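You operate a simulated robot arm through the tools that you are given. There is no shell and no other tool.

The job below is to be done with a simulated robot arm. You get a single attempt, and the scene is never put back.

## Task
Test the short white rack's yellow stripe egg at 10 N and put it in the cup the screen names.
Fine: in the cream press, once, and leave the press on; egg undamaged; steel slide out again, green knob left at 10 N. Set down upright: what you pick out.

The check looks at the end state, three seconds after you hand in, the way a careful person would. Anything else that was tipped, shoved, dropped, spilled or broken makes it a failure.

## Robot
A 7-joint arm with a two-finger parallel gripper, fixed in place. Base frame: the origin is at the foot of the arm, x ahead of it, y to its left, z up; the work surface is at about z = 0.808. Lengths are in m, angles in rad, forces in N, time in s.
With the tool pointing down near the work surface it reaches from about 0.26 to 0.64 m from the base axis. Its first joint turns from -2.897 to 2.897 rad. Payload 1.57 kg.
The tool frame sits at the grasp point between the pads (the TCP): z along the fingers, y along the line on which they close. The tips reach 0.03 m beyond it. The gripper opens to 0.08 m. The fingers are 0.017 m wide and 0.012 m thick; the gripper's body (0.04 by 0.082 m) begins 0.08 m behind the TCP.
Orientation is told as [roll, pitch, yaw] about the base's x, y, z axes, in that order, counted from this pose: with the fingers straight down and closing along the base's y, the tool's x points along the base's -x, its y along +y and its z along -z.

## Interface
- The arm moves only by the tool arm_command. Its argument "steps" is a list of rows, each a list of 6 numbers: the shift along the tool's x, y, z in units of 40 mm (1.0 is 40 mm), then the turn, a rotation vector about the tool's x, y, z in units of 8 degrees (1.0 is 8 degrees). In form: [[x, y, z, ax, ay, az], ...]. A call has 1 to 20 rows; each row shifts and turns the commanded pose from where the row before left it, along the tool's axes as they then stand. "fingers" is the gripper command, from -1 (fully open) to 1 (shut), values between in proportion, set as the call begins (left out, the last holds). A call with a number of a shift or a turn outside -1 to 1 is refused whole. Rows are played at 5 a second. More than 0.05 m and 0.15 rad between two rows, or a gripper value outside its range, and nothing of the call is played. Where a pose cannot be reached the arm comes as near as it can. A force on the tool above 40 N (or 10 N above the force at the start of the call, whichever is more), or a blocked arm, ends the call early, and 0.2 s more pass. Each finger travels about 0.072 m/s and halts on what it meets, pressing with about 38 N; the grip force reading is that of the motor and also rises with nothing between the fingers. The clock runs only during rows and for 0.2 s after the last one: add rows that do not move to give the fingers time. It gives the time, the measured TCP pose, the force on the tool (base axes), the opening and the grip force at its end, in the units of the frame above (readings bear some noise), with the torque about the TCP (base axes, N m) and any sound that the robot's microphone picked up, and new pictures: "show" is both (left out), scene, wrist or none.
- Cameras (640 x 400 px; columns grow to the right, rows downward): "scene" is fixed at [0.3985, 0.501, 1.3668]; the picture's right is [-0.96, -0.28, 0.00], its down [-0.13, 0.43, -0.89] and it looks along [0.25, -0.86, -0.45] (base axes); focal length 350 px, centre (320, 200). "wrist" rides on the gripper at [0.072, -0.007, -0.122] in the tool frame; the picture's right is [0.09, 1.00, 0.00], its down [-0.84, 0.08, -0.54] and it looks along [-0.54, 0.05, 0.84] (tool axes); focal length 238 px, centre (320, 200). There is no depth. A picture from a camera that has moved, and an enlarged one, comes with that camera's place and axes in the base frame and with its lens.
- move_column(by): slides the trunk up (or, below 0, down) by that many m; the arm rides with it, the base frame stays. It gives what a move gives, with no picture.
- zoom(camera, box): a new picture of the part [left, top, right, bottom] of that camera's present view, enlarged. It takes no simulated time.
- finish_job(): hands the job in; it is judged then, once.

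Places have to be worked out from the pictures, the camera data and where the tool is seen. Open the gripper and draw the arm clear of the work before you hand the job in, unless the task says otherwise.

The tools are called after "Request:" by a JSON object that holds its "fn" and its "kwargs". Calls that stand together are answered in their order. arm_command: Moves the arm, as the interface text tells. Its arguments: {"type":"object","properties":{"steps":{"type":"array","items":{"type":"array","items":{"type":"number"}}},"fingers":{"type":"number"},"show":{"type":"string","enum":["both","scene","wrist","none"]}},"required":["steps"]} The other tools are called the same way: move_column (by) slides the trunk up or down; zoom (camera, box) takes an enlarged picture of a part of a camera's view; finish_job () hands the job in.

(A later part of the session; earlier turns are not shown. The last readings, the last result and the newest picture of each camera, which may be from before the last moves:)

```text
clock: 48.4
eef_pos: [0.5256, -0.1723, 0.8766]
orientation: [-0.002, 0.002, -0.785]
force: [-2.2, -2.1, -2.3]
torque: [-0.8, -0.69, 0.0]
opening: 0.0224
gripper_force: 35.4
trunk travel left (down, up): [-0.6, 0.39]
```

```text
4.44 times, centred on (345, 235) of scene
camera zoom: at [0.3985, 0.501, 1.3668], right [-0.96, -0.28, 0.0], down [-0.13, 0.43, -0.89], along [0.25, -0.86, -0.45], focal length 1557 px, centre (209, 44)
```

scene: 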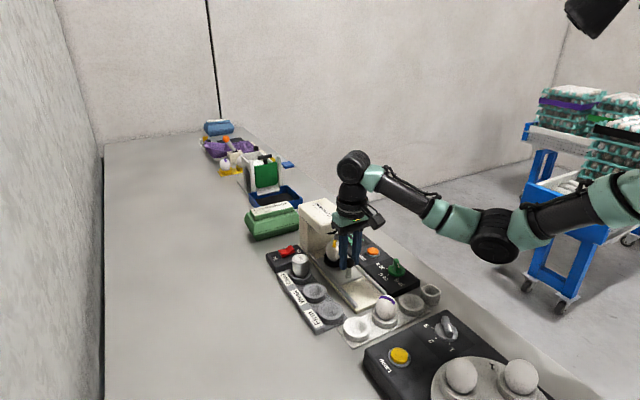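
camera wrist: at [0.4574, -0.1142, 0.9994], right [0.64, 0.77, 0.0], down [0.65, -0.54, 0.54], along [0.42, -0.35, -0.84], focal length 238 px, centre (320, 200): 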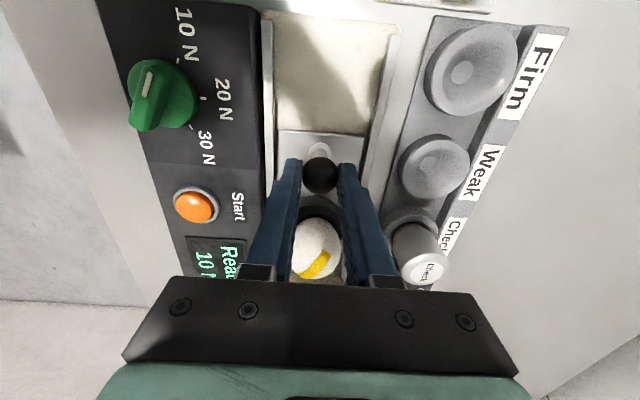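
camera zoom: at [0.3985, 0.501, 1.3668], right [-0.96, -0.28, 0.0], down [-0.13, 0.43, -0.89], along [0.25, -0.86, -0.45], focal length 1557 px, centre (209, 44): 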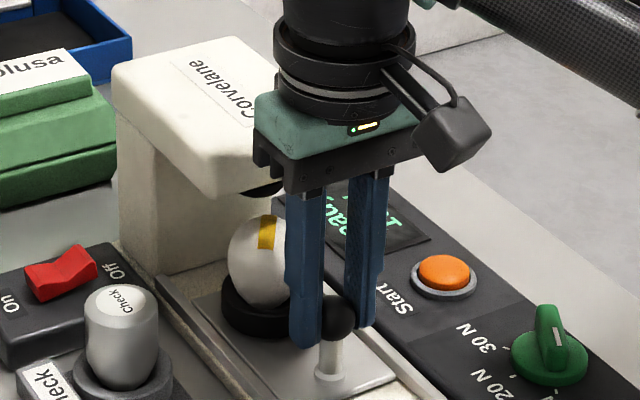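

The egg is nearly under the ram (about 5 mm to go by the image). I continue in small steps.

Request:
{"fn": "arm_command", "kwargs": {"steps": [[-0.06, 0, 0, 0, 0, 0], [-0.06, 0, 0, 0, 0, 0], [0, 0, 0, 0, 0, 0], [0, 0, 0, 0, 0, 0]], "show": "none"}}

Request:
{"fn": "zoom", "kwargs": {"camera": "scene", "box": [300, 190, 390, 280]}}

```text
clock: 49.4
eef_pos: [0.5289, -0.1751, 0.877]
orientation: [0.001, 0.0, -0.785]
force: [-5.0, -4.8, 6.0]
torque: [0.35, 0.66, -0.01]
opening: 0.0227
gripper_force: 35.1
trunk travel left (down, up): [-0.6, 0.39]
```

```text
4.44 times, centred on (345, 235) of scene
camera zoom: at [0.3985, 0.501, 1.3668], right [-0.96, -0.28, 0.0], down [-0.13, 0.43, -0.89], along [0.25, -0.86, -0.45], focal length 1557 px, centre (209, 44)
```

zoom: 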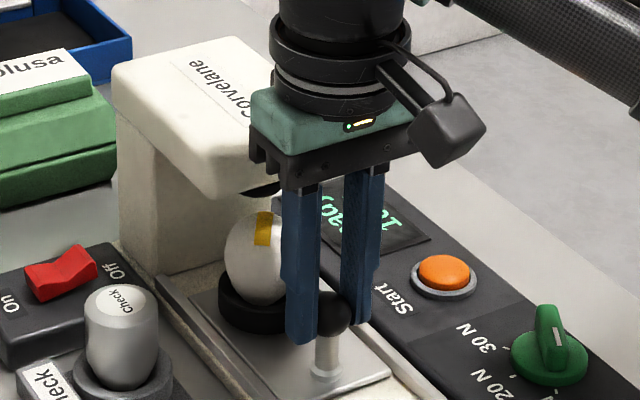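

Now 78 mm in, still free along the slide with a mild sideways load, which I relieve slightly while continuing a few more mm.

Request:
{"fn": "arm_command", "kwargs": {"steps": [[-0.06, -0.02, 0, 0, 0, 0], [-0.06, -0.01, 0, 0, 0, 0], [0, 0, 0, 0, 0, 0], [0, 0, 0, 0, 0, 0]], "show": "wrist"}}

Request:
{"fn": "zoom", "kwargs": {"camera": "scene", "box": [300, 190, 390, 280]}}

```text
clock: 50.4
eef_pos: [0.5317, -0.1787, 0.8771]
orientation: [0.0, 0.0, -0.781]
force: [0.4, 0.8, 3.9]
torque: [0.31, 0.16, 0.02]
opening: 0.0228
gripper_force: 35.7
trunk travel left (down, up): [-0.6, 0.39]
camera wrist: at [0.4764, -0.1338, 0.9992], right [0.64, 0.77, 0.0], down [0.65, -0.54, 0.54], along [0.42, -0.34, -0.84], focal length 238 px, centre (320, 200)
```

wrist: 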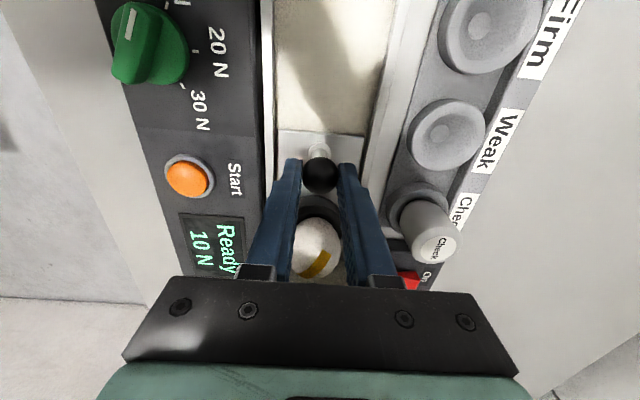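

```text
4.44 times, centred on (345, 235) of scene
camera zoom: at [0.3985, 0.501, 1.3668], right [-0.96, -0.28, 0.0], down [-0.13, 0.43, -0.89], along [0.25, -0.86, -0.45], focal length 1557 px, centre (209, 44)
```

zoom: 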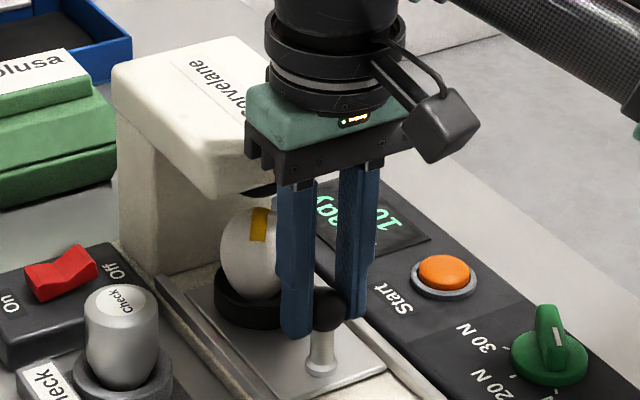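

82 mm in and still free. I keep going in 4 mm steps until the stop is felt.

Request:
{"fn": "arm_command", "kwargs": {"steps": [[-0.05, 0, 0, 0, 0, 0], [-0.05, 0, 0, 0, 0, 0], [0, 0, 0, 0, 0, 0], [0, 0, 0, 0, 0, 0]], "show": "none"}}

Request:
{"fn": "zoom", "kwargs": {"camera": "scene", "box": [300, 200, 370, 270]}}

```text
clock: 51.4
eef_pos: [0.5355, -0.1817, 0.8771]
orientation: [0.0, -0.001, -0.781]
force: [9.2, 8.8, 8.2]
torque: [0.8, 0.43, 0.07]
opening: 0.0227
gripper_force: 35.0
trunk travel left (down, up): [-0.6, 0.39]
```

```text
5.71 times, centred on (335, 235) of scene
camera zoom: at [0.3985, 0.501, 1.3668], right [-0.96, -0.28, 0.0], down [-0.13, 0.43, -0.89], along [0.25, -0.86, -0.45], focal length 2002 px, centre (234, 0)
```

zoom: 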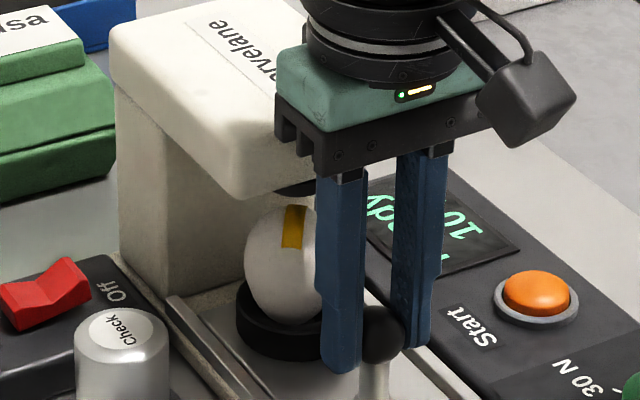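

Travel is 87 mm. Before pushing further I check the ram's alignment over the egg with a larger magnification.

Request:
{"fn": "zoom", "kwargs": {"camera": "scene", "box": [315, 210, 355, 250]}}

Request:
{"fn": "zoom", "kwargs": {"camera": "wrist", "box": [240, 110, 400, 290]}}

```text
10.00 times, centred on (335, 230) of scene
camera zoom: at [0.3985, 0.501, 1.3668], right [-0.96, -0.28, 0.0], down [-0.13, 0.43, -0.89], along [0.25, -0.86, -0.45], focal length 3504 px, centre (170, -100)
```

zoom: 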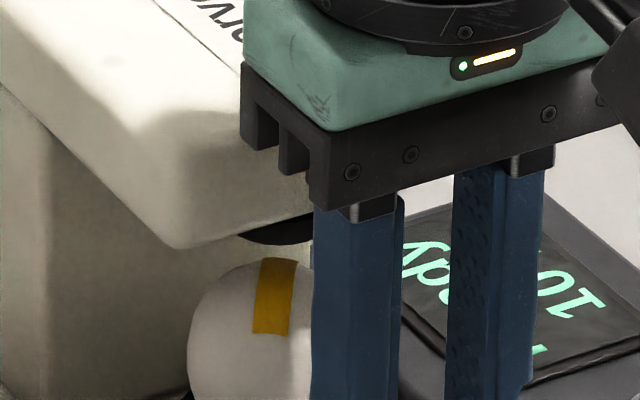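

```text
2.22 times, centred on (320, 200) of wrist
camera zoom: at [0.4793, -0.1368, 0.9991], right [0.64, 0.77, 0.0], down [0.65, -0.53, 0.54], along [0.42, -0.35, -0.84], focal length 530 px, centre (320, 200)
```

zoom: 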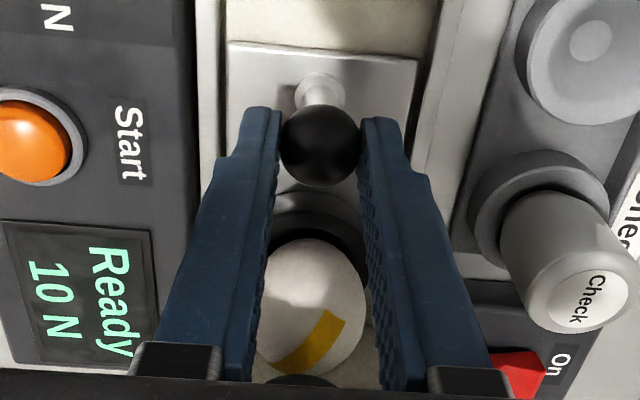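

By the image the egg is now close to directly under the ram. I ease the sideways load and push a little more to find the end stop.

Request:
{"fn": "arm_command", "kwargs": {"steps": [[0, 0.03, 0, 0, 0, 0], [-0.04, 0, 0, 0, 0, 0], [-0.04, 0, 0, 0, 0, 0], [0, 0, 0, 0, 0, 0], [0, 0, 0, 0, 0, 0]], "show": "none"}}

```text
clock: 52.6
eef_pos: [0.5363, -0.1836, 0.877]
orientation: [-0.002, 0.001, -0.783]
force: [1.4, 14.5, 6.4]
torque: [-0.1, -0.32, 0.01]
opening: 0.0232
gripper_force: 35.6
trunk travel left (down, up): [-0.6, 0.39]
```

Resistance along the slide (about 9 N) appears at about 89 mm. I push 2 mm more to confirm the stop.

Request:
{"fn": "arm_command", "kwargs": {"steps": [[-0.03, 0.02, 0, 0, 0, 0], [-0.03, 0, 0, 0, 0, 0], [0, 0, 0, 0, 0, 0]], "show": "both"}}

Request:
{"fn": "zoom", "kwargs": {"camera": "scene", "box": [300, 200, 370, 270]}}

```text
clock: 53.4
eef_pos: [0.5383, -0.1838, 0.8766]
orientation: [0.0, 0.005, -0.781]
force: [-12.3, 21.3, 9.2]
torque: [0.48, 0.24, 0.0]
opening: 0.0232
gripper_force: 35.6
trunk travel left (down, up): [-0.6, 0.39]
camera wrist: at [0.4819, -0.139, 0.9994], right [0.64, 0.77, 0.0], down [0.65, -0.54, 0.54], along [0.41, -0.34, -0.84], focal length 238 px, centre (320, 200)
```

scene: 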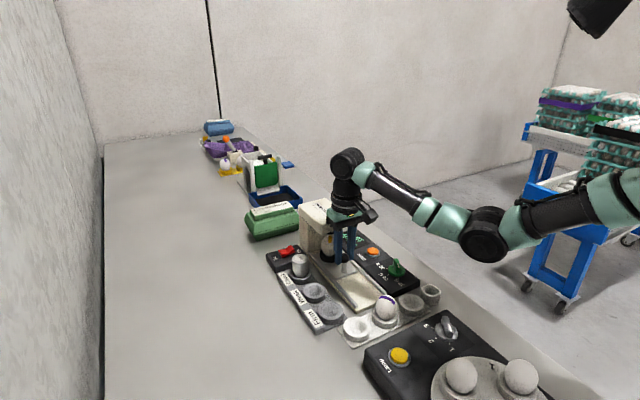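
wrist: 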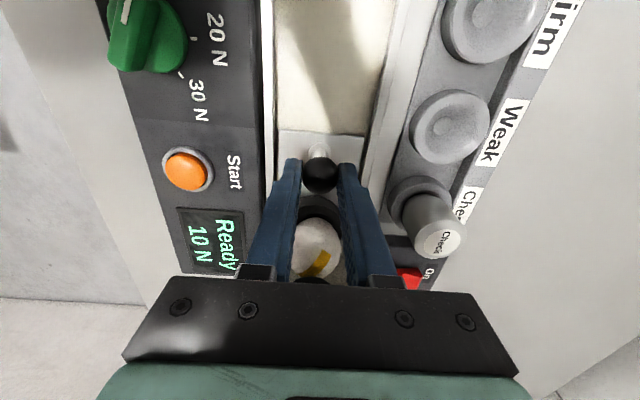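

```text
5.71 times, centred on (335, 235) of scene
camera zoom: at [0.3985, 0.501, 1.3668], right [-0.96, -0.28, 0.0], down [-0.13, 0.43, -0.89], along [0.25, -0.86, -0.45], focal length 2002 px, centre (234, 0)
```

zoom: 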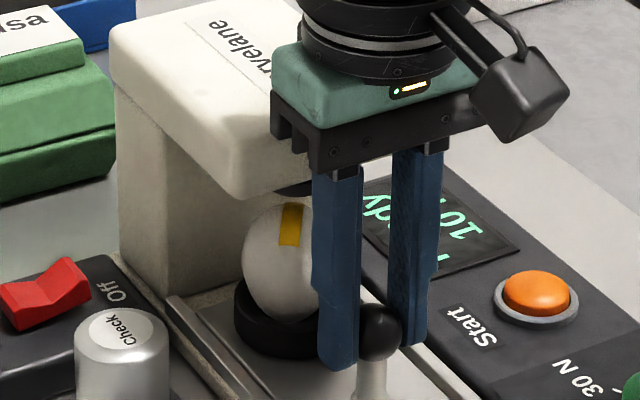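

The stop is confirmed (about 24 N along the slide). I relieve the push a couple of mm, open the fingers and rise.

Request:
{"fn": "arm_command", "kwargs": {"steps": [[0.03, -0.02, 0, 0, 0, 0], [0.03, 0, 0, 0, 0, 0], [0, 0, 0, 0, 0, 0]], "show": "none"}}

Request:
{"fn": "arm_command", "kwargs": {"steps": [[0, 0, 0, 0, 0, 0], [0, 0, 0, 0, 0, 0], [0, 0, -0.3, 0, 0, 0], [0, 0, -0.6, 0, 0, 0], [0, 0, -0.7, 0, 0, 0], [0, 0, -0.7, 0, 0, 0], [0, 0, 0, 0, 0, 0]], "fingers": 0.0, "show": "both"}}

Request:
{"fn": "zoom", "kwargs": {"camera": "scene", "box": [300, 200, 400, 300]}}

```text
clock: 54.2
eef_pos: [0.5374, -0.1847, 0.8775]
orientation: [0.003, -0.002, -0.784]
force: [-0.4, 14.8, 4.2]
torque: [0.79, 0.44, -0.04]
opening: 0.0228
gripper_force: 35.1
trunk travel left (down, up): [-0.6, 0.39]
```

```text
clock: 55.8
eef_pos: [0.5382, -0.1837, 0.9648]
orientation: [-0.002, -0.001, -0.785]
force: [0.4, -0.5, -0.4]
torque: [-0.02, 0.05, -0.02]
opening: 0.0397
gripper_force: 0.0
trunk travel left (down, up): [-0.6, 0.39]
camera wrist: at [0.4824, -0.1387, 1.0888], right [0.64, 0.77, 0.0], down [0.65, -0.54, 0.54], along [0.42, -0.35, -0.84], focal length 238 px, centre (320, 200)
```

scene: 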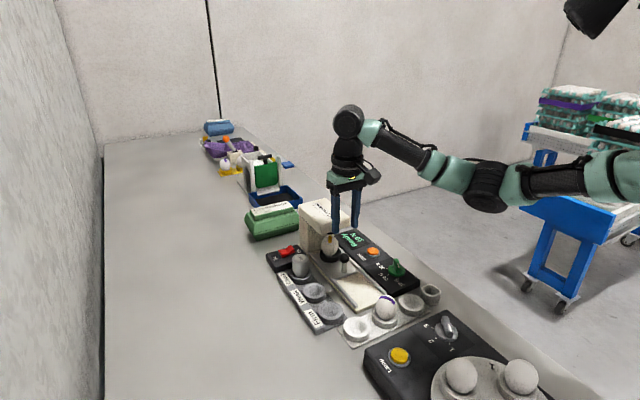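
wrist: 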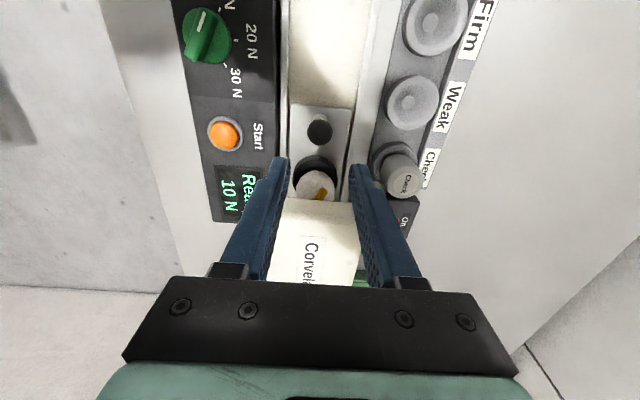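

```text
4.00 times, centred on (350, 250) of scene
camera zoom: at [0.3985, 0.501, 1.3668], right [-0.96, -0.28, 0.0], down [-0.13, 0.43, -0.89], along [0.25, -0.86, -0.45], focal length 1402 px, centre (200, 0)
```

zoom: 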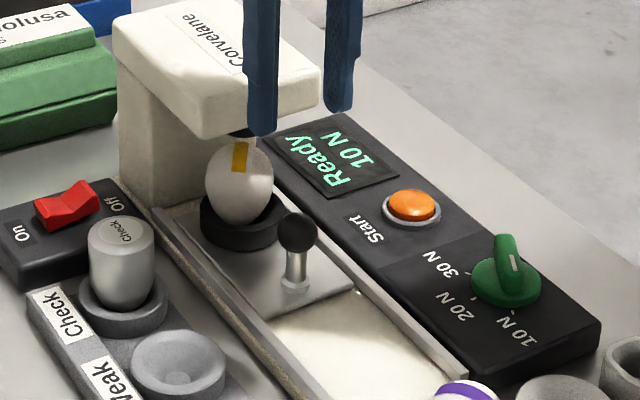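

The egg stands right under the ram with the slide fully in. The Start button is at about (0.477, −0.268), top z ≈ 0.834; I rise a little, move above it and close the fingers to use as a pusher.

Request:
{"fn": "arm_command", "kwargs": {"steps": [[0, 0, -0.9, 0, 0, 0], [-0.1, -0.643, 0, 0, 0, 0], [-0.1, -0.643, 0, 0, 0, 0], [-0.1, -0.643, 0, 0, 0, 0], [-0.1, -0.643, 0, 0, 0, 0], [0, 0, 0.6, 0, 0, 0], [0, 0, 0.6, 0, 0, 0], [0, 0, 0.6, 0, 0, 0], [0, 0, 0, 0, 0, 0], [0, 0, 0, 0, 0, 0]], "fingers": 1.0, "show": "both"}}

Request:
{"fn": "zoom", "kwargs": {"camera": "wrist", "box": [240, 90, 400, 250]}}

Request:
{"fn": "zoom", "kwargs": {"camera": "scene", "box": [310, 200, 410, 300]}}

```text
clock: 58.0
eef_pos: [0.4787, -0.266, 0.9342]
orientation: [0.001, 0.0, -0.786]
force: [0.4, -0.1, 0.0]
torque: [-0.02, -0.01, -0.01]
opening: 0.0
gripper_force: 20.7
trunk travel left (down, up): [-0.6, 0.39]
camera wrist: at [0.4235, -0.2216, 1.0556], right [0.64, 0.77, 0.0], down [0.65, -0.54, 0.54], along [0.42, -0.35, -0.84], focal length 238 px, centre (320, 200)
```

scene: 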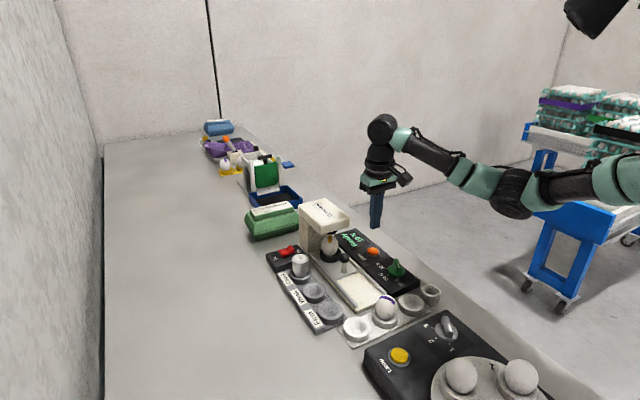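
wrist: 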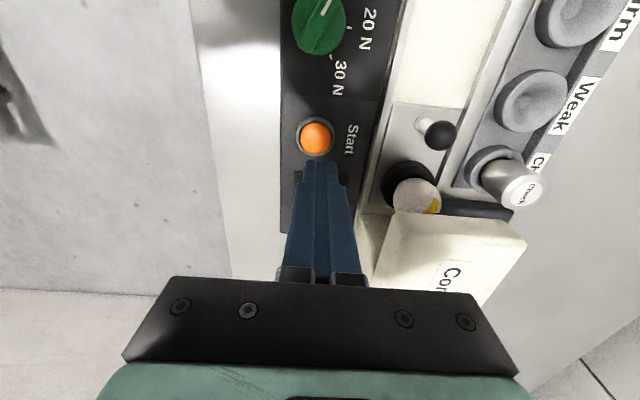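

```text
2.50 times, centred on (320, 170) of wrist
camera zoom: at [0.4235, -0.2216, 1.0556], right [0.64, 0.77, 0.0], down [0.65, -0.54, 0.54], along [0.42, -0.35, -0.84], focal length 596 px, centre (320, 275)
```

zoom: 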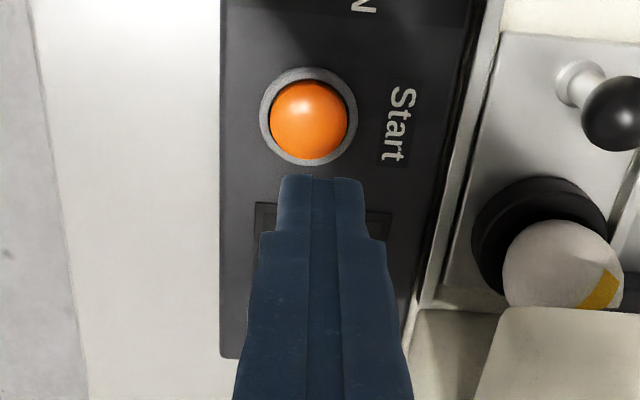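

```text
4.00 times, centred on (360, 250) of scene
camera zoom: at [0.3985, 0.501, 1.3668], right [-0.96, -0.28, 0.0], down [-0.13, 0.43, -0.89], along [0.25, -0.86, -0.45], focal length 1402 px, centre (160, 0)
```

zoom: 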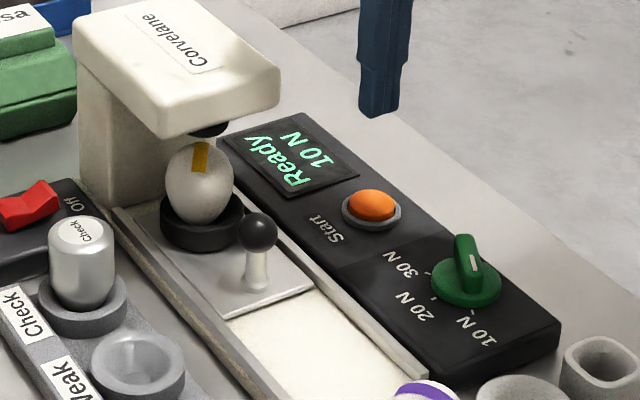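

The button centre is about 4 mm to tool −y from the tool axis. I correct that and descend to about 8 mm above the button.

Request:
{"fn": "arm_command", "kwargs": {"steps": [[0, -0.1, 0, 0, 0, 0], [0, 0, 0.5, 0, 0, 0], [0, 0, 0.5, 0, 0, 0], [0, 0, 0.4, 0, 0, 0], [0, 0, 0, 0, 0, 0], [0, 0, 0, 0, 0, 0]], "show": "wrist"}}

Request:
{"fn": "zoom", "kwargs": {"camera": "wrist", "box": [240, 90, 400, 250]}}

Request:
{"fn": "zoom", "kwargs": {"camera": "scene", "box": [340, 210, 410, 280]}}

```text
clock: 59.4
eef_pos: [0.4752, -0.2713, 0.8772]
orientation: [-0.001, 0.0, -0.785]
force: [-0.4, -0.2, -0.3]
torque: [-0.03, 0.0, -0.04]
opening: 0.0
gripper_force: 21.3
trunk travel left (down, up): [-0.6, 0.39]
camera wrist: at [0.4195, -0.2265, 0.9986], right [0.64, 0.77, 0.0], down [0.65, -0.54, 0.54], along [0.42, -0.35, -0.84], focal length 238 px, centre (320, 200)
```

wrist: 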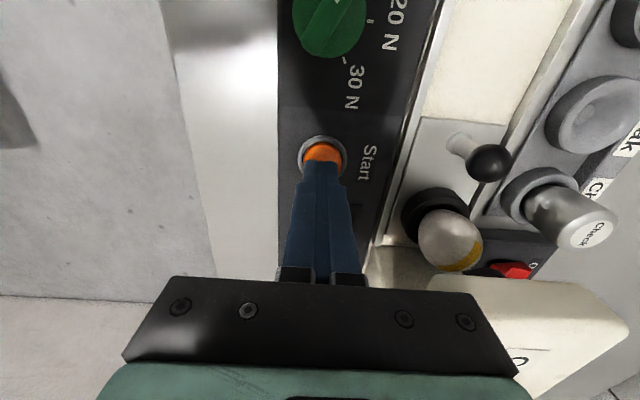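

```text
2.50 times, centred on (320, 170) of wrist
camera zoom: at [0.4195, -0.2265, 0.9986], right [0.64, 0.77, 0.0], down [0.65, -0.54, 0.54], along [0.42, -0.35, -0.84], focal length 596 px, centre (320, 275)
```

zoom: 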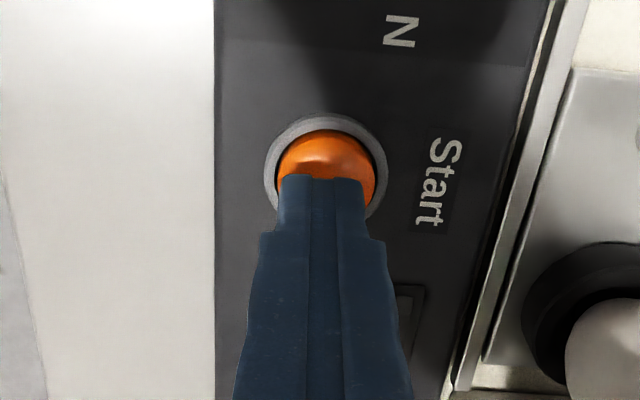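

```text
5.71 times, centred on (375, 245) of scene
camera zoom: at [0.3985, 0.501, 1.3668], right [-0.96, -0.28, 0.0], down [-0.13, 0.43, -0.89], along [0.25, -0.86, -0.45], focal length 2002 px, centre (6, -57)
```

zoom: 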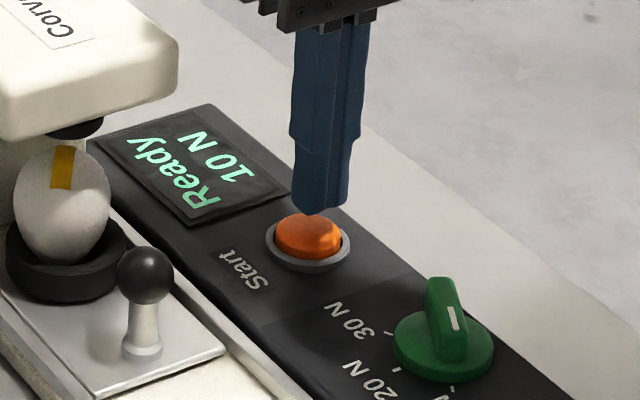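

The pusher is over the button cap within 2–3 mm. I make a small correction and press down in one smooth motion, watching for sound and force.

Request:
{"fn": "arm_command", "kwargs": {"steps": [[0, 0.05, 0, 0, 0, 0], [0, 0, 0.15, 0, 0, 0], [0, 0, 0.1, 0, 0, 0], [0, 0, 0.08, 0, 0, 0]], "show": "scene"}}

Request:
{"fn": "zoom", "kwargs": {"camera": "scene", "box": [320, 210, 400, 290]}}

```text
clock: 60.4
eef_pos: [0.475, -0.2695, 0.863]
orientation: [0.001, 0.0, -0.783]
force: [0.1, 0.9, 1.7]
torque: [0.05, -0.01, -0.02]
opening: 0.0
gripper_force: 21.7
trunk travel left (down, up): [-0.6, 0.39]
```

scene: 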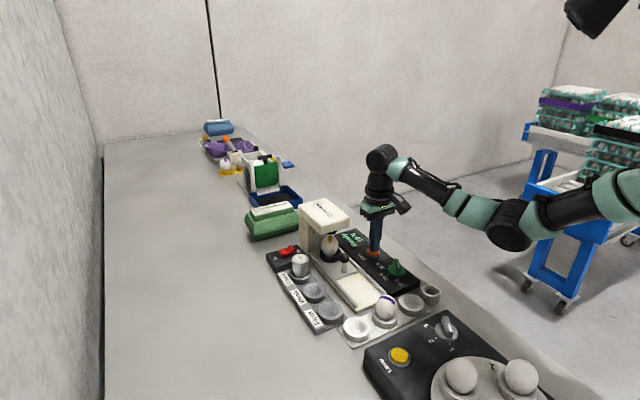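

```text
5.00 times, centred on (360, 250) of scene
camera zoom: at [0.3985, 0.501, 1.3668], right [-0.96, -0.28, 0.0], down [-0.13, 0.43, -0.89], along [0.25, -0.86, -0.45], focal length 1752 px, centre (120, -50)
```

zoom: 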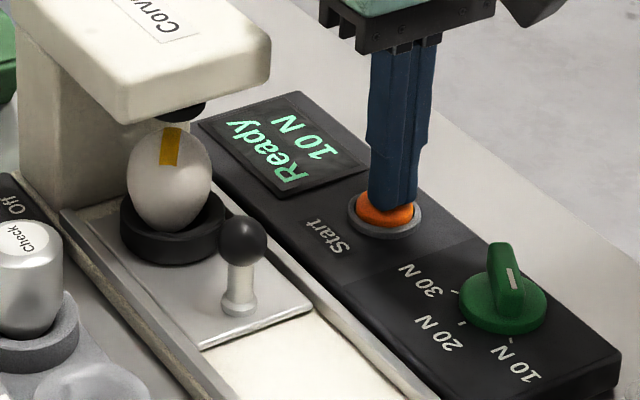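

The tip has just reached the cap (about 2 N). I press 4 mm further.

Request:
{"fn": "arm_command", "kwargs": {"steps": [[0, 0, 0.05, 0, 0, 0], [0, 0, 0.05, 0, 0, 0]], "show": "none"}}

Request:
{"fn": "zoom", "kwargs": {"camera": "scene", "box": [320, 210, 400, 290]}}

```text
clock: 61.0
eef_pos: [0.477, -0.2698, 0.8597]
orientation: [-0.001, -0.001, -0.787]
force: [-1.6, 0.1, 3.5]
torque: [0.0, 0.02, -0.02]
opening: 0.0001
gripper_force: 21.1
trunk travel left (down, up): [-0.6, 0.39]
heard: click
```

```text
5.00 times, centred on (360, 250) of scene
camera zoom: at [0.3985, 0.501, 1.3668], right [-0.96, -0.28, 0.0], down [-0.13, 0.43, -0.89], along [0.25, -0.86, -0.45], focal length 1752 px, centre (120, -50)
```

zoom: 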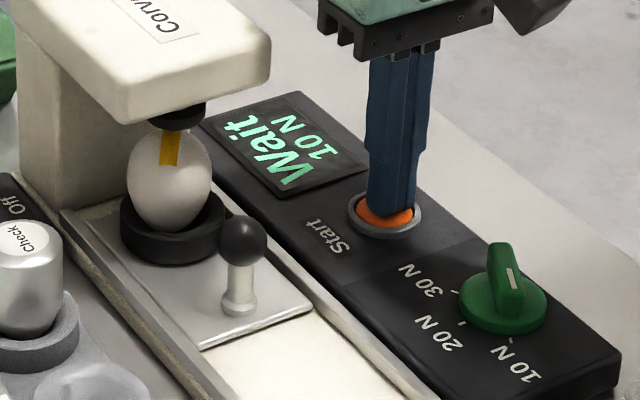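

A click was heard, the display says "Wait 10 N" and the ram is coming down. I lift off the button straight up and wait.

Request:
{"fn": "arm_command", "kwargs": {"steps": [[0, 0, -0.3, 0, 0, 0], [0, 0, -0.6, 0, 0, 0], [0, 0, -0.6, 0, 0, 0], [0, 0, -0.6, 0, 0, 0], [0, 0, 0, 0, 0, 0], [0, 0, 0, 0, 0, 0], [0, 0, 0, 0, 0, 0], [0, 0, 0, 0, 0, 0]], "show": "scene"}}

Request:
{"fn": "zoom", "kwargs": {"camera": "scene", "box": [300, 200, 400, 290]}}

```text
clock: 62.8
eef_pos: [0.4776, -0.2698, 0.9418]
orientation: [0.002, 0.0, -0.787]
force: [0.2, 0.0, 0.1]
torque: [0.0, -0.03, 0.0]
opening: 0.0
gripper_force: 21.2
trunk travel left (down, up): [-0.6, 0.39]
```

scene: 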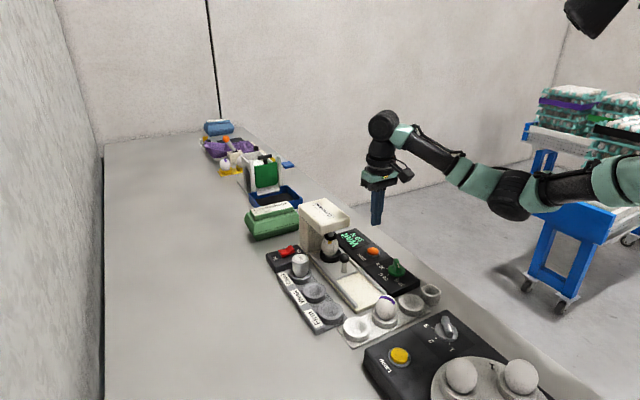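

```text
4.44 times, centred on (350, 245) of scene
camera zoom: at [0.3985, 0.501, 1.3668], right [-0.96, -0.28, 0.0], down [-0.13, 0.43, -0.89], along [0.25, -0.86, -0.45], focal length 1557 px, centre (187, 0)
```

zoom: 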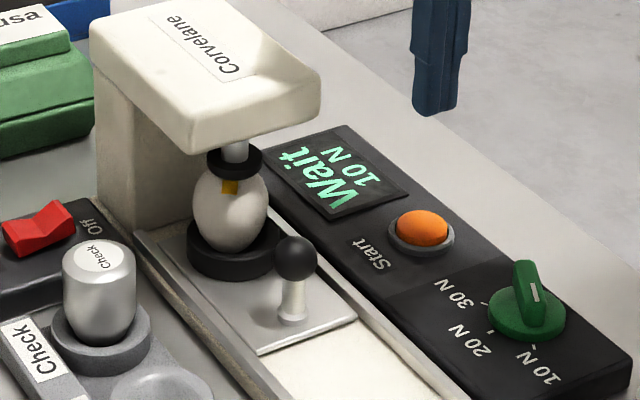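

The ram is now pressing the egg with the screen on "Wait". I hold still and let the test run.

Request:
{"fn": "arm_command", "kwargs": {"steps": [[0, 0, 0, 0, 0, 0], [0, 0, 0, 0, 0, 0], [0, 0, 0, 0, 0, 0], [0, 0, 0, 0, 0, 0], [0, 0, 0, 0, 0, 0], [0, 0, 0, 0, 0, 0], [0, 0, 0, 0, 0, 0], [0, 0, 0, 0, 0, 0], [0, 0, 0, 0, 0, 0], [0, 0, 0, 0, 0, 0]], "show": "scene"}}

Request:
{"fn": "zoom", "kwargs": {"camera": "scene", "box": [300, 200, 400, 290]}}

```text
clock: 65.0
eef_pos: [0.4765, -0.2688, 0.9419]
orientation: [0.001, 0.001, -0.786]
force: [0.0, -0.4, -0.6]
torque: [0.01, 0.03, -0.02]
opening: 0.0
gripper_force: 21.6
trunk travel left (down, up): [-0.6, 0.39]
```

scene: 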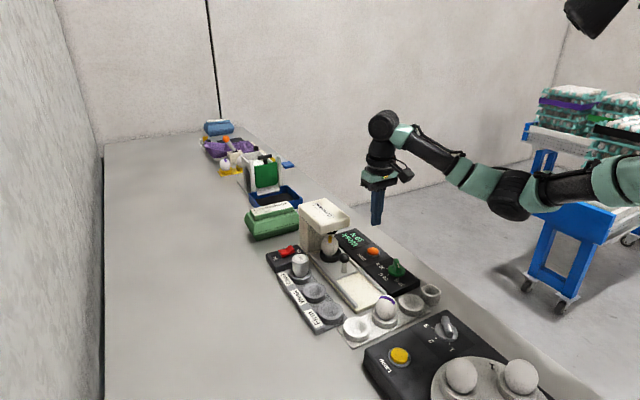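

```text
4.44 times, centred on (350, 245) of scene
camera zoom: at [0.3985, 0.501, 1.3668], right [-0.96, -0.28, 0.0], down [-0.13, 0.43, -0.89], along [0.25, -0.86, -0.45], focal length 1557 px, centre (187, 0)
```

zoom: 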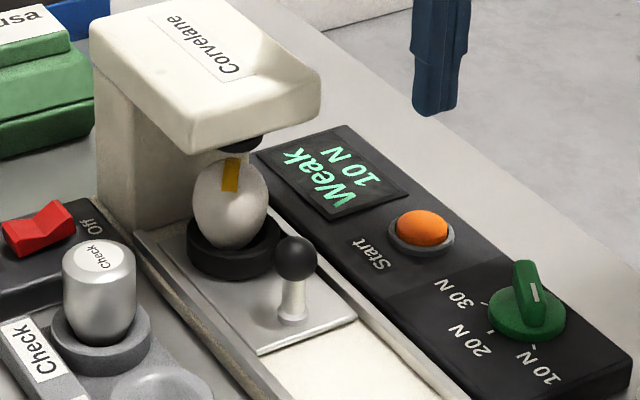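

The verdict is "Weak 10 N" and the ram has retracted. I go back above the slide's ball handle (about (0.535, −0.1825)) with the fingers opened to 40 mm.

Request:
{"fn": "arm_command", "kwargs": {"steps": [[0, 0, -0.7, 0, 0, 0], [0, 0, -0.8, 0, 0, 0], [0.122, 0.64, 0, 0, 0, 0], [0.122, 0.64, 0, 0, 0, 0], [0.122, 0.64, 0, 0, 0, 0], [0.122, 0.64, 0, 0, 0, 0], [0, 0, 0.5, 0, 0, 0], [0, 0, 0.4, 0, 0, 0], [0, 0, 0, 0, 0, 0], [0, 0, 0, 0, 0, 0]], "fingers": 0.0, "show": "both"}}

Request:
{"fn": "zoom", "kwargs": {"camera": "wrist", "box": [240, 70, 400, 250]}}

Request:
{"fn": "zoom", "kwargs": {"camera": "scene", "box": [300, 200, 400, 290]}}

```text
clock: 67.2
eef_pos: [0.5332, -0.1834, 0.9682]
orientation: [0.001, 0.0, -0.787]
force: [-0.3, 0.7, 0.0]
torque: [-0.01, 0.02, -0.01]
opening: 0.04
gripper_force: 0.0
trunk travel left (down, up): [-0.6, 0.39]
camera wrist: at [0.4773, -0.1382, 1.0906], right [0.64, 0.77, 0.0], down [0.65, -0.54, 0.54], along [0.42, -0.35, -0.84], focal length 238 px, centre (320, 200)
```

scene: 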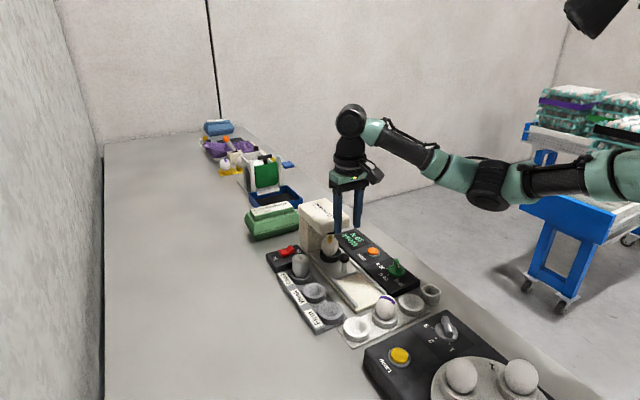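
wrist: 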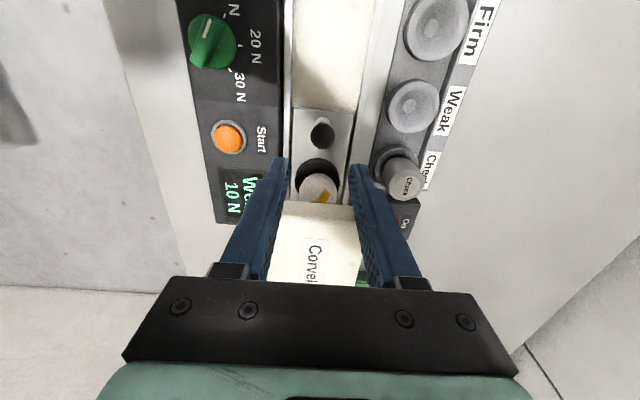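

```text
2.22 times, centred on (320, 160) of wrist
camera zoom: at [0.4773, -0.1382, 1.0906], right [0.64, 0.77, 0.0], down [0.65, -0.54, 0.54], along [0.42, -0.35, -0.84], focal length 530 px, centre (320, 289)
```

zoom: 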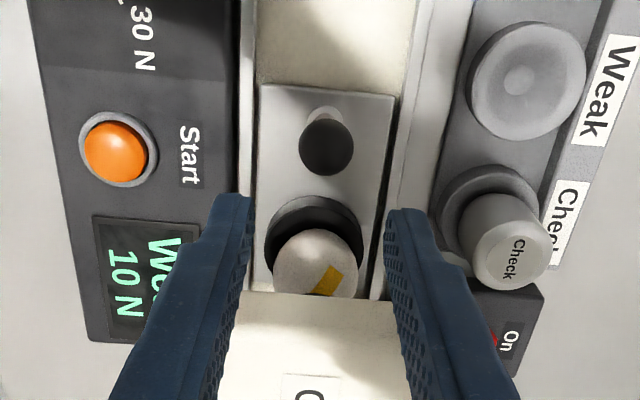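

```text
4.44 times, centred on (350, 245) of scene
camera zoom: at [0.3985, 0.501, 1.3668], right [-0.96, -0.28, 0.0], down [-0.13, 0.43, -0.89], along [0.25, -0.86, -0.45], focal length 1557 px, centre (187, 0)
```

zoom: 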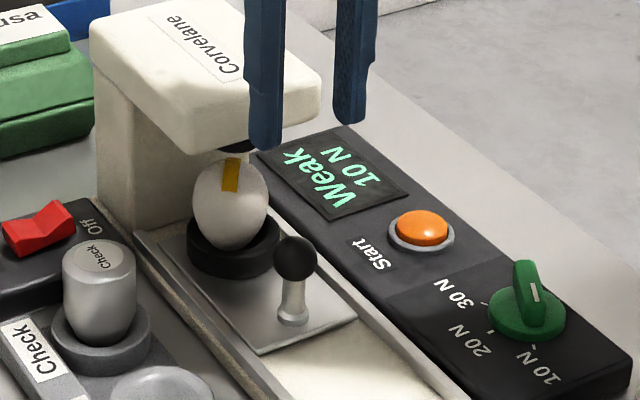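

The ball is at (0.536, −0.184). I correct 2 mm and descend around it as before.

Request:
{"fn": "arm_command", "kwargs": {"steps": [[-0.055, 0.055, 0.3, 0, 0, 0], [0, 0, 0.6, 0, 0, 0], [0, 0, 0.6, 0, 0, 0], [0, 0, 0.5, 0, 0, 0], [0, 0, 0.25, 0, 0, 0], [0, 0, 0, 0, 0, 0], [0, 0, 0, 0, 0, 0]], "show": "wrist"}}

Request:
{"fn": "zoom", "kwargs": {"camera": "wrist", "box": [240, 110, 400, 290]}}

Request:
{"fn": "zoom", "kwargs": {"camera": "scene", "box": [310, 200, 380, 290]}}

```text
clock: 68.8
eef_pos: [0.5349, -0.1862, 0.878]
orientation: [-0.002, -0.001, -0.787]
force: [0.5, -1.0, 0.8]
torque: [-0.01, -0.05, 0.0]
opening: 0.04
gripper_force: 0.1
trunk travel left (down, up): [-0.6, 0.39]
camera wrist: at [0.4797, -0.1411, 1.0003], right [0.64, 0.77, 0.0], down [0.65, -0.54, 0.54], along [0.42, -0.35, -0.84], focal length 238 px, centre (320, 200)
```

wrist: 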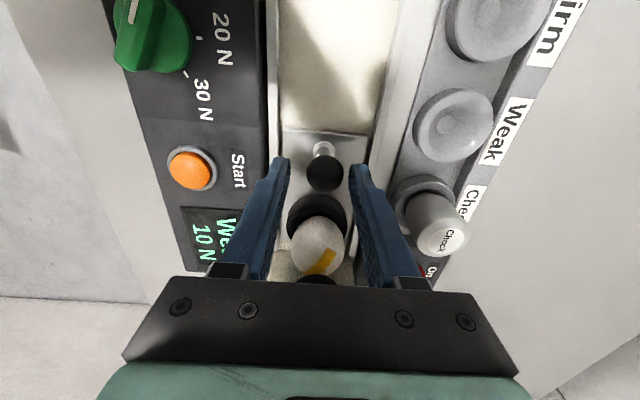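

```text
2.22 times, centred on (320, 200) of wrist
camera zoom: at [0.4797, -0.1411, 1.0003], right [0.64, 0.77, 0.0], down [0.65, -0.54, 0.54], along [0.42, -0.35, -0.84], focal length 530 px, centre (320, 200)
```

zoom: 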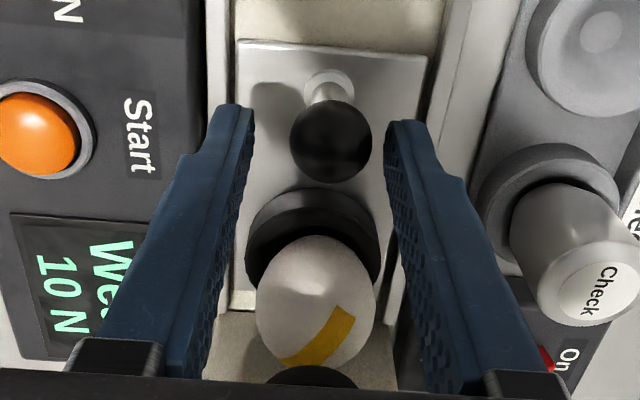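

```text
4.44 times, centred on (345, 245) of scene
camera zoom: at [0.3985, 0.501, 1.3668], right [-0.96, -0.28, 0.0], down [-0.13, 0.43, -0.89], along [0.25, -0.86, -0.45], focal length 1557 px, centre (209, 0)
```

zoom: 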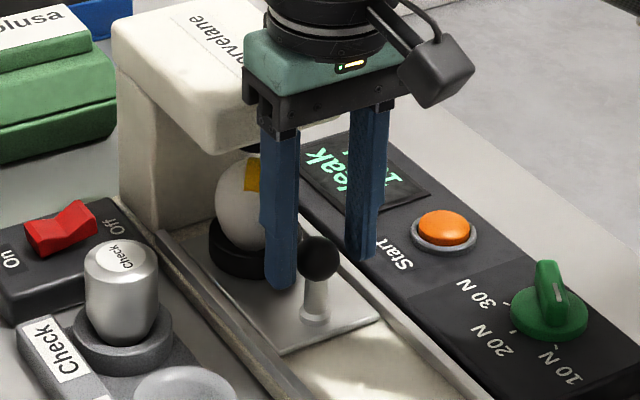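

The ball is about 3 mm toward tool +y; I centre on it and close.

Request:
{"fn": "arm_command", "kwargs": {"steps": [[0.03, 0.075, 0, 0, 0, 0], [0, 0, 0, 0, 0, 0], [0, 0, 0, 0, 0, 0]], "show": "none"}}

Request:
{"fn": "arm_command", "kwargs": {"steps": [[0, 0, 0, 0, 0, 0], [0, 0, 0, 0, 0, 0], [0, 0, 0, 0, 0, 0]], "fingers": 0.46, "show": "wrist"}}

```text
clock: 69.6
eef_pos: [0.5384, -0.1824, 0.8782]
orientation: [0.002, -0.001, -0.785]
force: [0.2, 0.5, 1.2]
torque: [0.0, 0.03, -0.01]
opening: 0.04
gripper_force: 0.0
trunk travel left (down, up): [-0.6, 0.39]
```

```text
clock: 70.4
eef_pos: [0.5373, -0.1826, 0.8775]
orientation: [-0.001, 0.002, -0.784]
force: [-2.8, -2.0, 0.1]
torque: [0.01, 0.08, 0.04]
opening: 0.0251
gripper_force: 1.7
trunk travel left (down, up): [-0.6, 0.39]
camera wrist: at [0.4814, -0.1369, 1.0008], right [0.64, 0.77, 0.0], down [0.65, -0.54, 0.54], along [0.42, -0.35, -0.84], focal length 238 px, centre (320, 200)
```

wrist: 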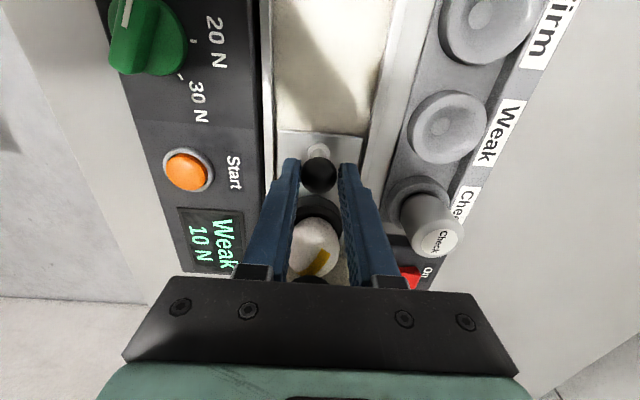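

Request:
{"fn": "arm_command", "kwargs": {"steps": [[0, -0.025, 0, 0, 0, 0], [0, 0, 0, 0, 0, 0], [0, 0, 0, 0, 0, 0]], "fingers": 0.48, "show": "none"}}

```text
clock: 71.2
eef_pos: [0.5371, -0.181, 0.8793]
orientation: [0.0, -0.001, -0.785]
force: [-3.1, -4.4, 0.9]
torque: [-0.09, 0.05, -0.02]
opening: 0.0247
gripper_force: 2.6
trunk travel left (down, up): [-0.6, 0.39]
```

Request:
{"fn": "arm_command", "kwargs": {"steps": [[0, 0, 0, 0, 0, 0], [0, 0, 0, 0, 0, 0]], "fingers": 0.5, "show": "wrist"}}

Request:
{"fn": "zoom", "kwargs": {"camera": "wrist", "box": [240, 110, 400, 290]}}

```text
clock: 71.8
eef_pos: [0.5367, -0.1818, 0.8774]
orientation: [0.0, -0.001, -0.787]
force: [-2.6, -3.8, 0.3]
torque: [-0.1, 0.03, -0.01]
opening: 0.0245
gripper_force: 2.6
trunk travel left (down, up): [-0.6, 0.39]
camera wrist: at [0.4811, -0.1371, 1.0002], right [0.64, 0.77, 0.0], down [0.65, -0.54, 0.54], along [0.42, -0.35, -0.84], focal length 238 px, centre (320, 200)
```

wrist: 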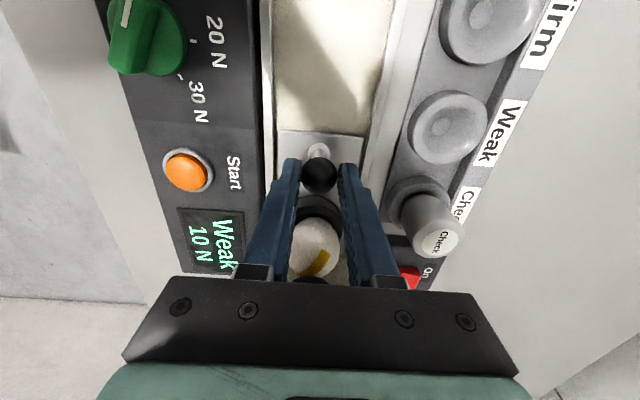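

```text
2.22 times, centred on (320, 200) of wrist
camera zoom: at [0.4811, -0.1371, 1.0002], right [0.64, 0.77, 0.0], down [0.65, -0.54, 0.54], along [0.42, -0.35, -0.84], focal length 530 px, centre (320, 200)
```

zoom: 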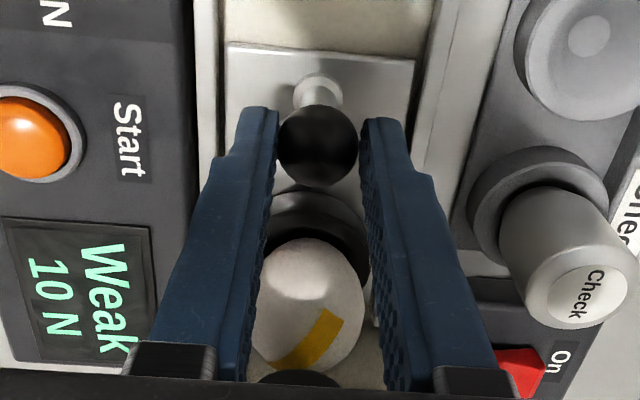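

The −y finger touches first with about 1 mm gap on the other side; I shift another 1.2 mm toward −y so both pads meet the ball.

Request:
{"fn": "arm_command", "kwargs": {"steps": [[0, -0.03, 0, 0, 0, 0], [0, 0, 0, 0, 0, 0], [0, 0, 0, 0, 0, 0]], "fingers": 0.48, "show": "none"}}

```text
clock: 72.6
eef_pos: [0.5369, -0.1818, 0.8768]
orientation: [-0.001, 0.0, -0.784]
force: [-2.9, -2.8, 1.6]
torque: [-0.02, 0.07, -0.02]
opening: 0.0235
gripper_force: 1.5
trunk travel left (down, up): [-0.6, 0.39]
```

Request:
{"fn": "arm_command", "kwargs": {"steps": [[0, -0.02, 0, 0, 0, 0], [0, 0, 0, 0, 0, 0], [0, 0, 0, 0, 0, 0]], "fingers": 0.5, "show": "none"}}

```text
clock: 73.4
eef_pos: [0.5363, -0.1831, 0.8779]
orientation: [0.002, 0.0, -0.782]
force: [2.6, 3.9, 2.9]
torque: [0.44, 0.25, 0.0]
opening: 0.0227
gripper_force: 35.6
trunk travel left (down, up): [-0.6, 0.39]
```

Gripped at about 35 N. I pull the slide out along tool +x slowly, first about 42 mm.

Request:
{"fn": "arm_command", "kwargs": {"steps": [[0.06, 0, 0, 0, 0, 0], [0.12, 0, 0, 0, 0, 0], [0.14, 0, 0, 0, 0, 0], [0.14, 0, 0, 0, 0, 0], [0.14, 0, 0, 0, 0, 0], [0.14, 0, 0, 0, 0, 0], [0.14, 0, 0, 0, 0, 0], [0.1, 0, 0, 0, 0, 0], [0.06, 0, 0, 0, 0, 0], [0, 0, 0, 0, 0, 0]], "show": "both"}}

Request:
{"fn": "zoom", "kwargs": {"camera": "scene", "box": [300, 200, 400, 300]}}

```text
clock: 75.6
eef_pos: [0.5065, -0.1523, 0.8781]
orientation: [-0.001, -0.002, -0.782]
force: [6.0, 5.4, 9.1]
torque: [0.08, -0.18, -0.07]
opening: 0.0228
gripper_force: 35.5
trunk travel left (down, up): [-0.6, 0.39]
camera wrist: at [0.4503, -0.1075, 0.9996], right [0.64, 0.77, 0.0], down [0.65, -0.54, 0.54], along [0.42, -0.35, -0.84], focal length 238 px, centre (320, 200)
```

scene: 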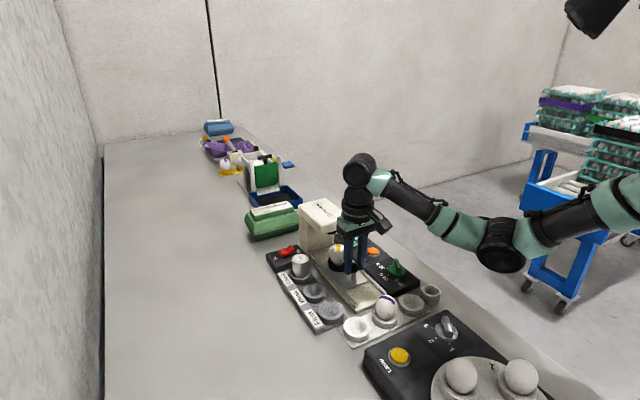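
wrist: 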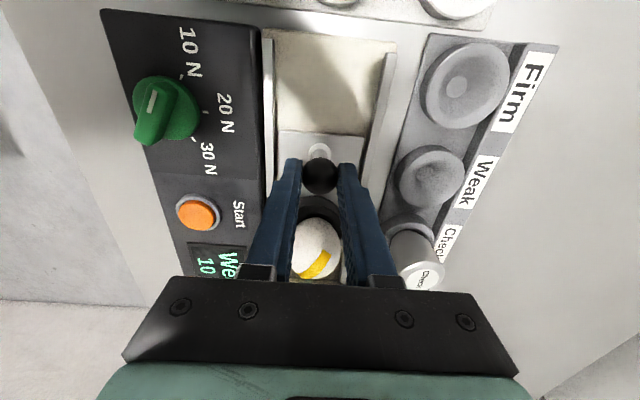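

```text
4.00 times, centred on (350, 250) of scene
camera zoom: at [0.3985, 0.501, 1.3668], right [-0.96, -0.28, 0.0], down [-0.13, 0.43, -0.89], along [0.25, -0.86, -0.45], focal length 1402 px, centre (200, 0)
```

zoom: 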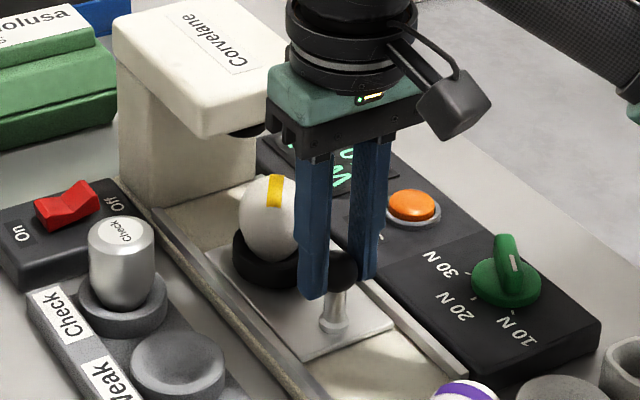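

The slide comes out smoothly with the egg steady. I pull another 40 mm, easing the sideways load.

Request:
{"fn": "arm_command", "kwargs": {"steps": [[0.06, 0.015, 0, 0, 0, 0], [0.12, 0.01, 0, 0, 0, 0], [0.14, 0, 0, 0, 0, 0], [0.14, 0, 0, 0, 0, 0], [0.14, 0, 0, 0, 0, 0], [0.14, 0, 0, 0, 0, 0], [0.12, 0, 0, 0, 0, 0], [0.08, 0, 0, 0, 0, 0], [0.05, 0, 0, 0, 0, 0], [0, 0, 0, 0, 0, 0]], "show": "none"}}

Request:
{"fn": "zoom", "kwargs": {"camera": "scene", "box": [300, 200, 400, 300]}}

```text
clock: 77.8
eef_pos: [0.4789, -0.1235, 0.8775]
orientation: [0.0, 0.001, -0.783]
force: [2.2, 2.2, 6.1]
torque: [0.44, 0.34, 0.03]
opening: 0.0228
gripper_force: 35.3
trunk travel left (down, up): [-0.6, 0.39]
```

```text
4.00 times, centred on (350, 250) of scene
camera zoom: at [0.3985, 0.501, 1.3668], right [-0.96, -0.28, 0.0], down [-0.13, 0.43, -0.89], along [0.25, -0.86, -0.45], focal length 1402 px, centre (200, 0)
```

zoom: 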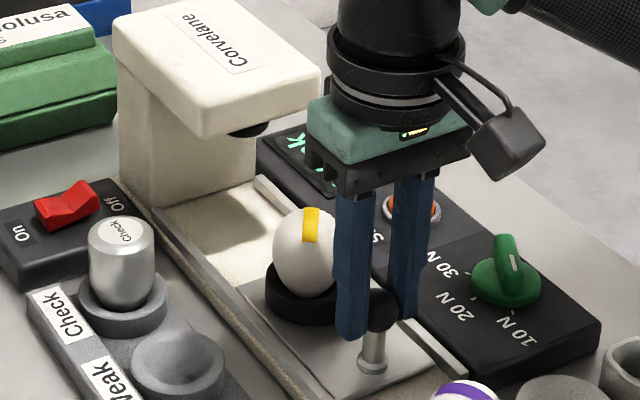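

About 6 mm remain to the outer stop; I pull in small steps until it's felt.

Request:
{"fn": "arm_command", "kwargs": {"steps": [[0.05, 0, 0, 0, 0, 0], [0.05, 0, 0, 0, 0, 0], [0.04, 0, 0, 0, 0, 0], [0, 0, 0, 0, 0, 0], [0, 0, 0, 0, 0, 0]], "show": "none"}}

Request:
{"fn": "arm_command", "kwargs": {"steps": [[0.04, 0, 0, 0, 0, 0], [0.03, 0, 0, 0, 0, 0], [0, 0, 0, 0, 0, 0]], "show": "none"}}

```text
clock: 79.0
eef_pos: [0.4751, -0.1212, 0.8784]
orientation: [-0.003, 0.0, -0.785]
force: [-1.5, -1.7, 1.4]
torque: [-0.36, -0.31, -0.04]
opening: 0.0227
gripper_force: 35.5
trunk travel left (down, up): [-0.6, 0.39]
```

```text
clock: 79.8
eef_pos: [0.473, -0.1193, 0.8766]
orientation: [-0.001, 0.0, -0.783]
force: [0.9, 0.1, -0.5]
torque: [-0.14, -0.22, -0.08]
opening: 0.0231
gripper_force: 35.3
trunk travel left (down, up): [-0.6, 0.39]
```

The handle is back at its original spot with no load yet. I pull a bit more to be sure it is fully out.

Request:
{"fn": "arm_command", "kwargs": {"steps": [[0.04, 0, 0, 0, 0, 0], [0.04, 0, 0, 0, 0, 0], [0, 0, 0, 0, 0, 0]], "show": "both"}}

Request:
{"fn": "zoom", "kwargs": {"camera": "scene", "box": [300, 200, 400, 300]}}

```text
clock: 80.6
eef_pos: [0.4716, -0.1191, 0.8767]
orientation: [0.001, -0.003, -0.788]
force: [12.2, -11.4, 0.8]
torque: [0.07, 0.01, -0.04]
opening: 0.0227
gripper_force: 35.5
trunk travel left (down, up): [-0.6, 0.39]
camera wrist: at [0.4166, -0.0733, 0.9994], right [0.64, 0.77, 0.0], down [0.64, -0.54, 0.54], along [0.42, -0.35, -0.84], focal length 238 px, centre (320, 200)
```

scene: 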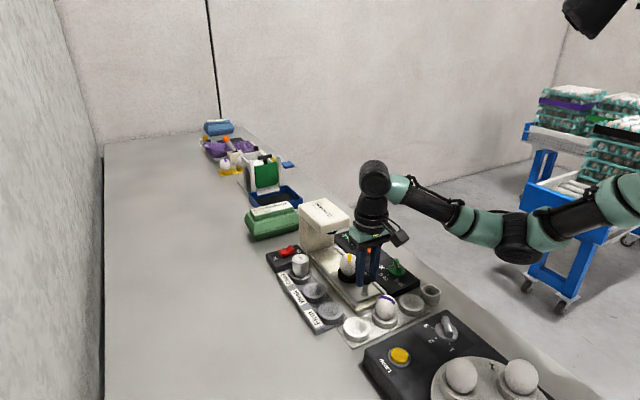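
wrist: 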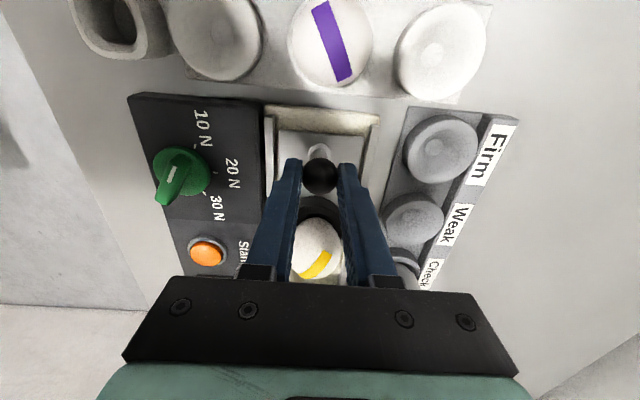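

```text
4.00 times, centred on (350, 250) of scene
camera zoom: at [0.3985, 0.501, 1.3668], right [-0.96, -0.28, 0.0], down [-0.13, 0.43, -0.89], along [0.25, -0.86, -0.45], focal length 1402 px, centre (200, 0)
```

zoom: 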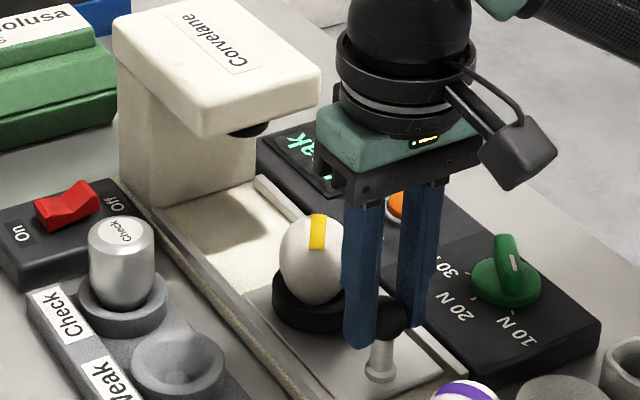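

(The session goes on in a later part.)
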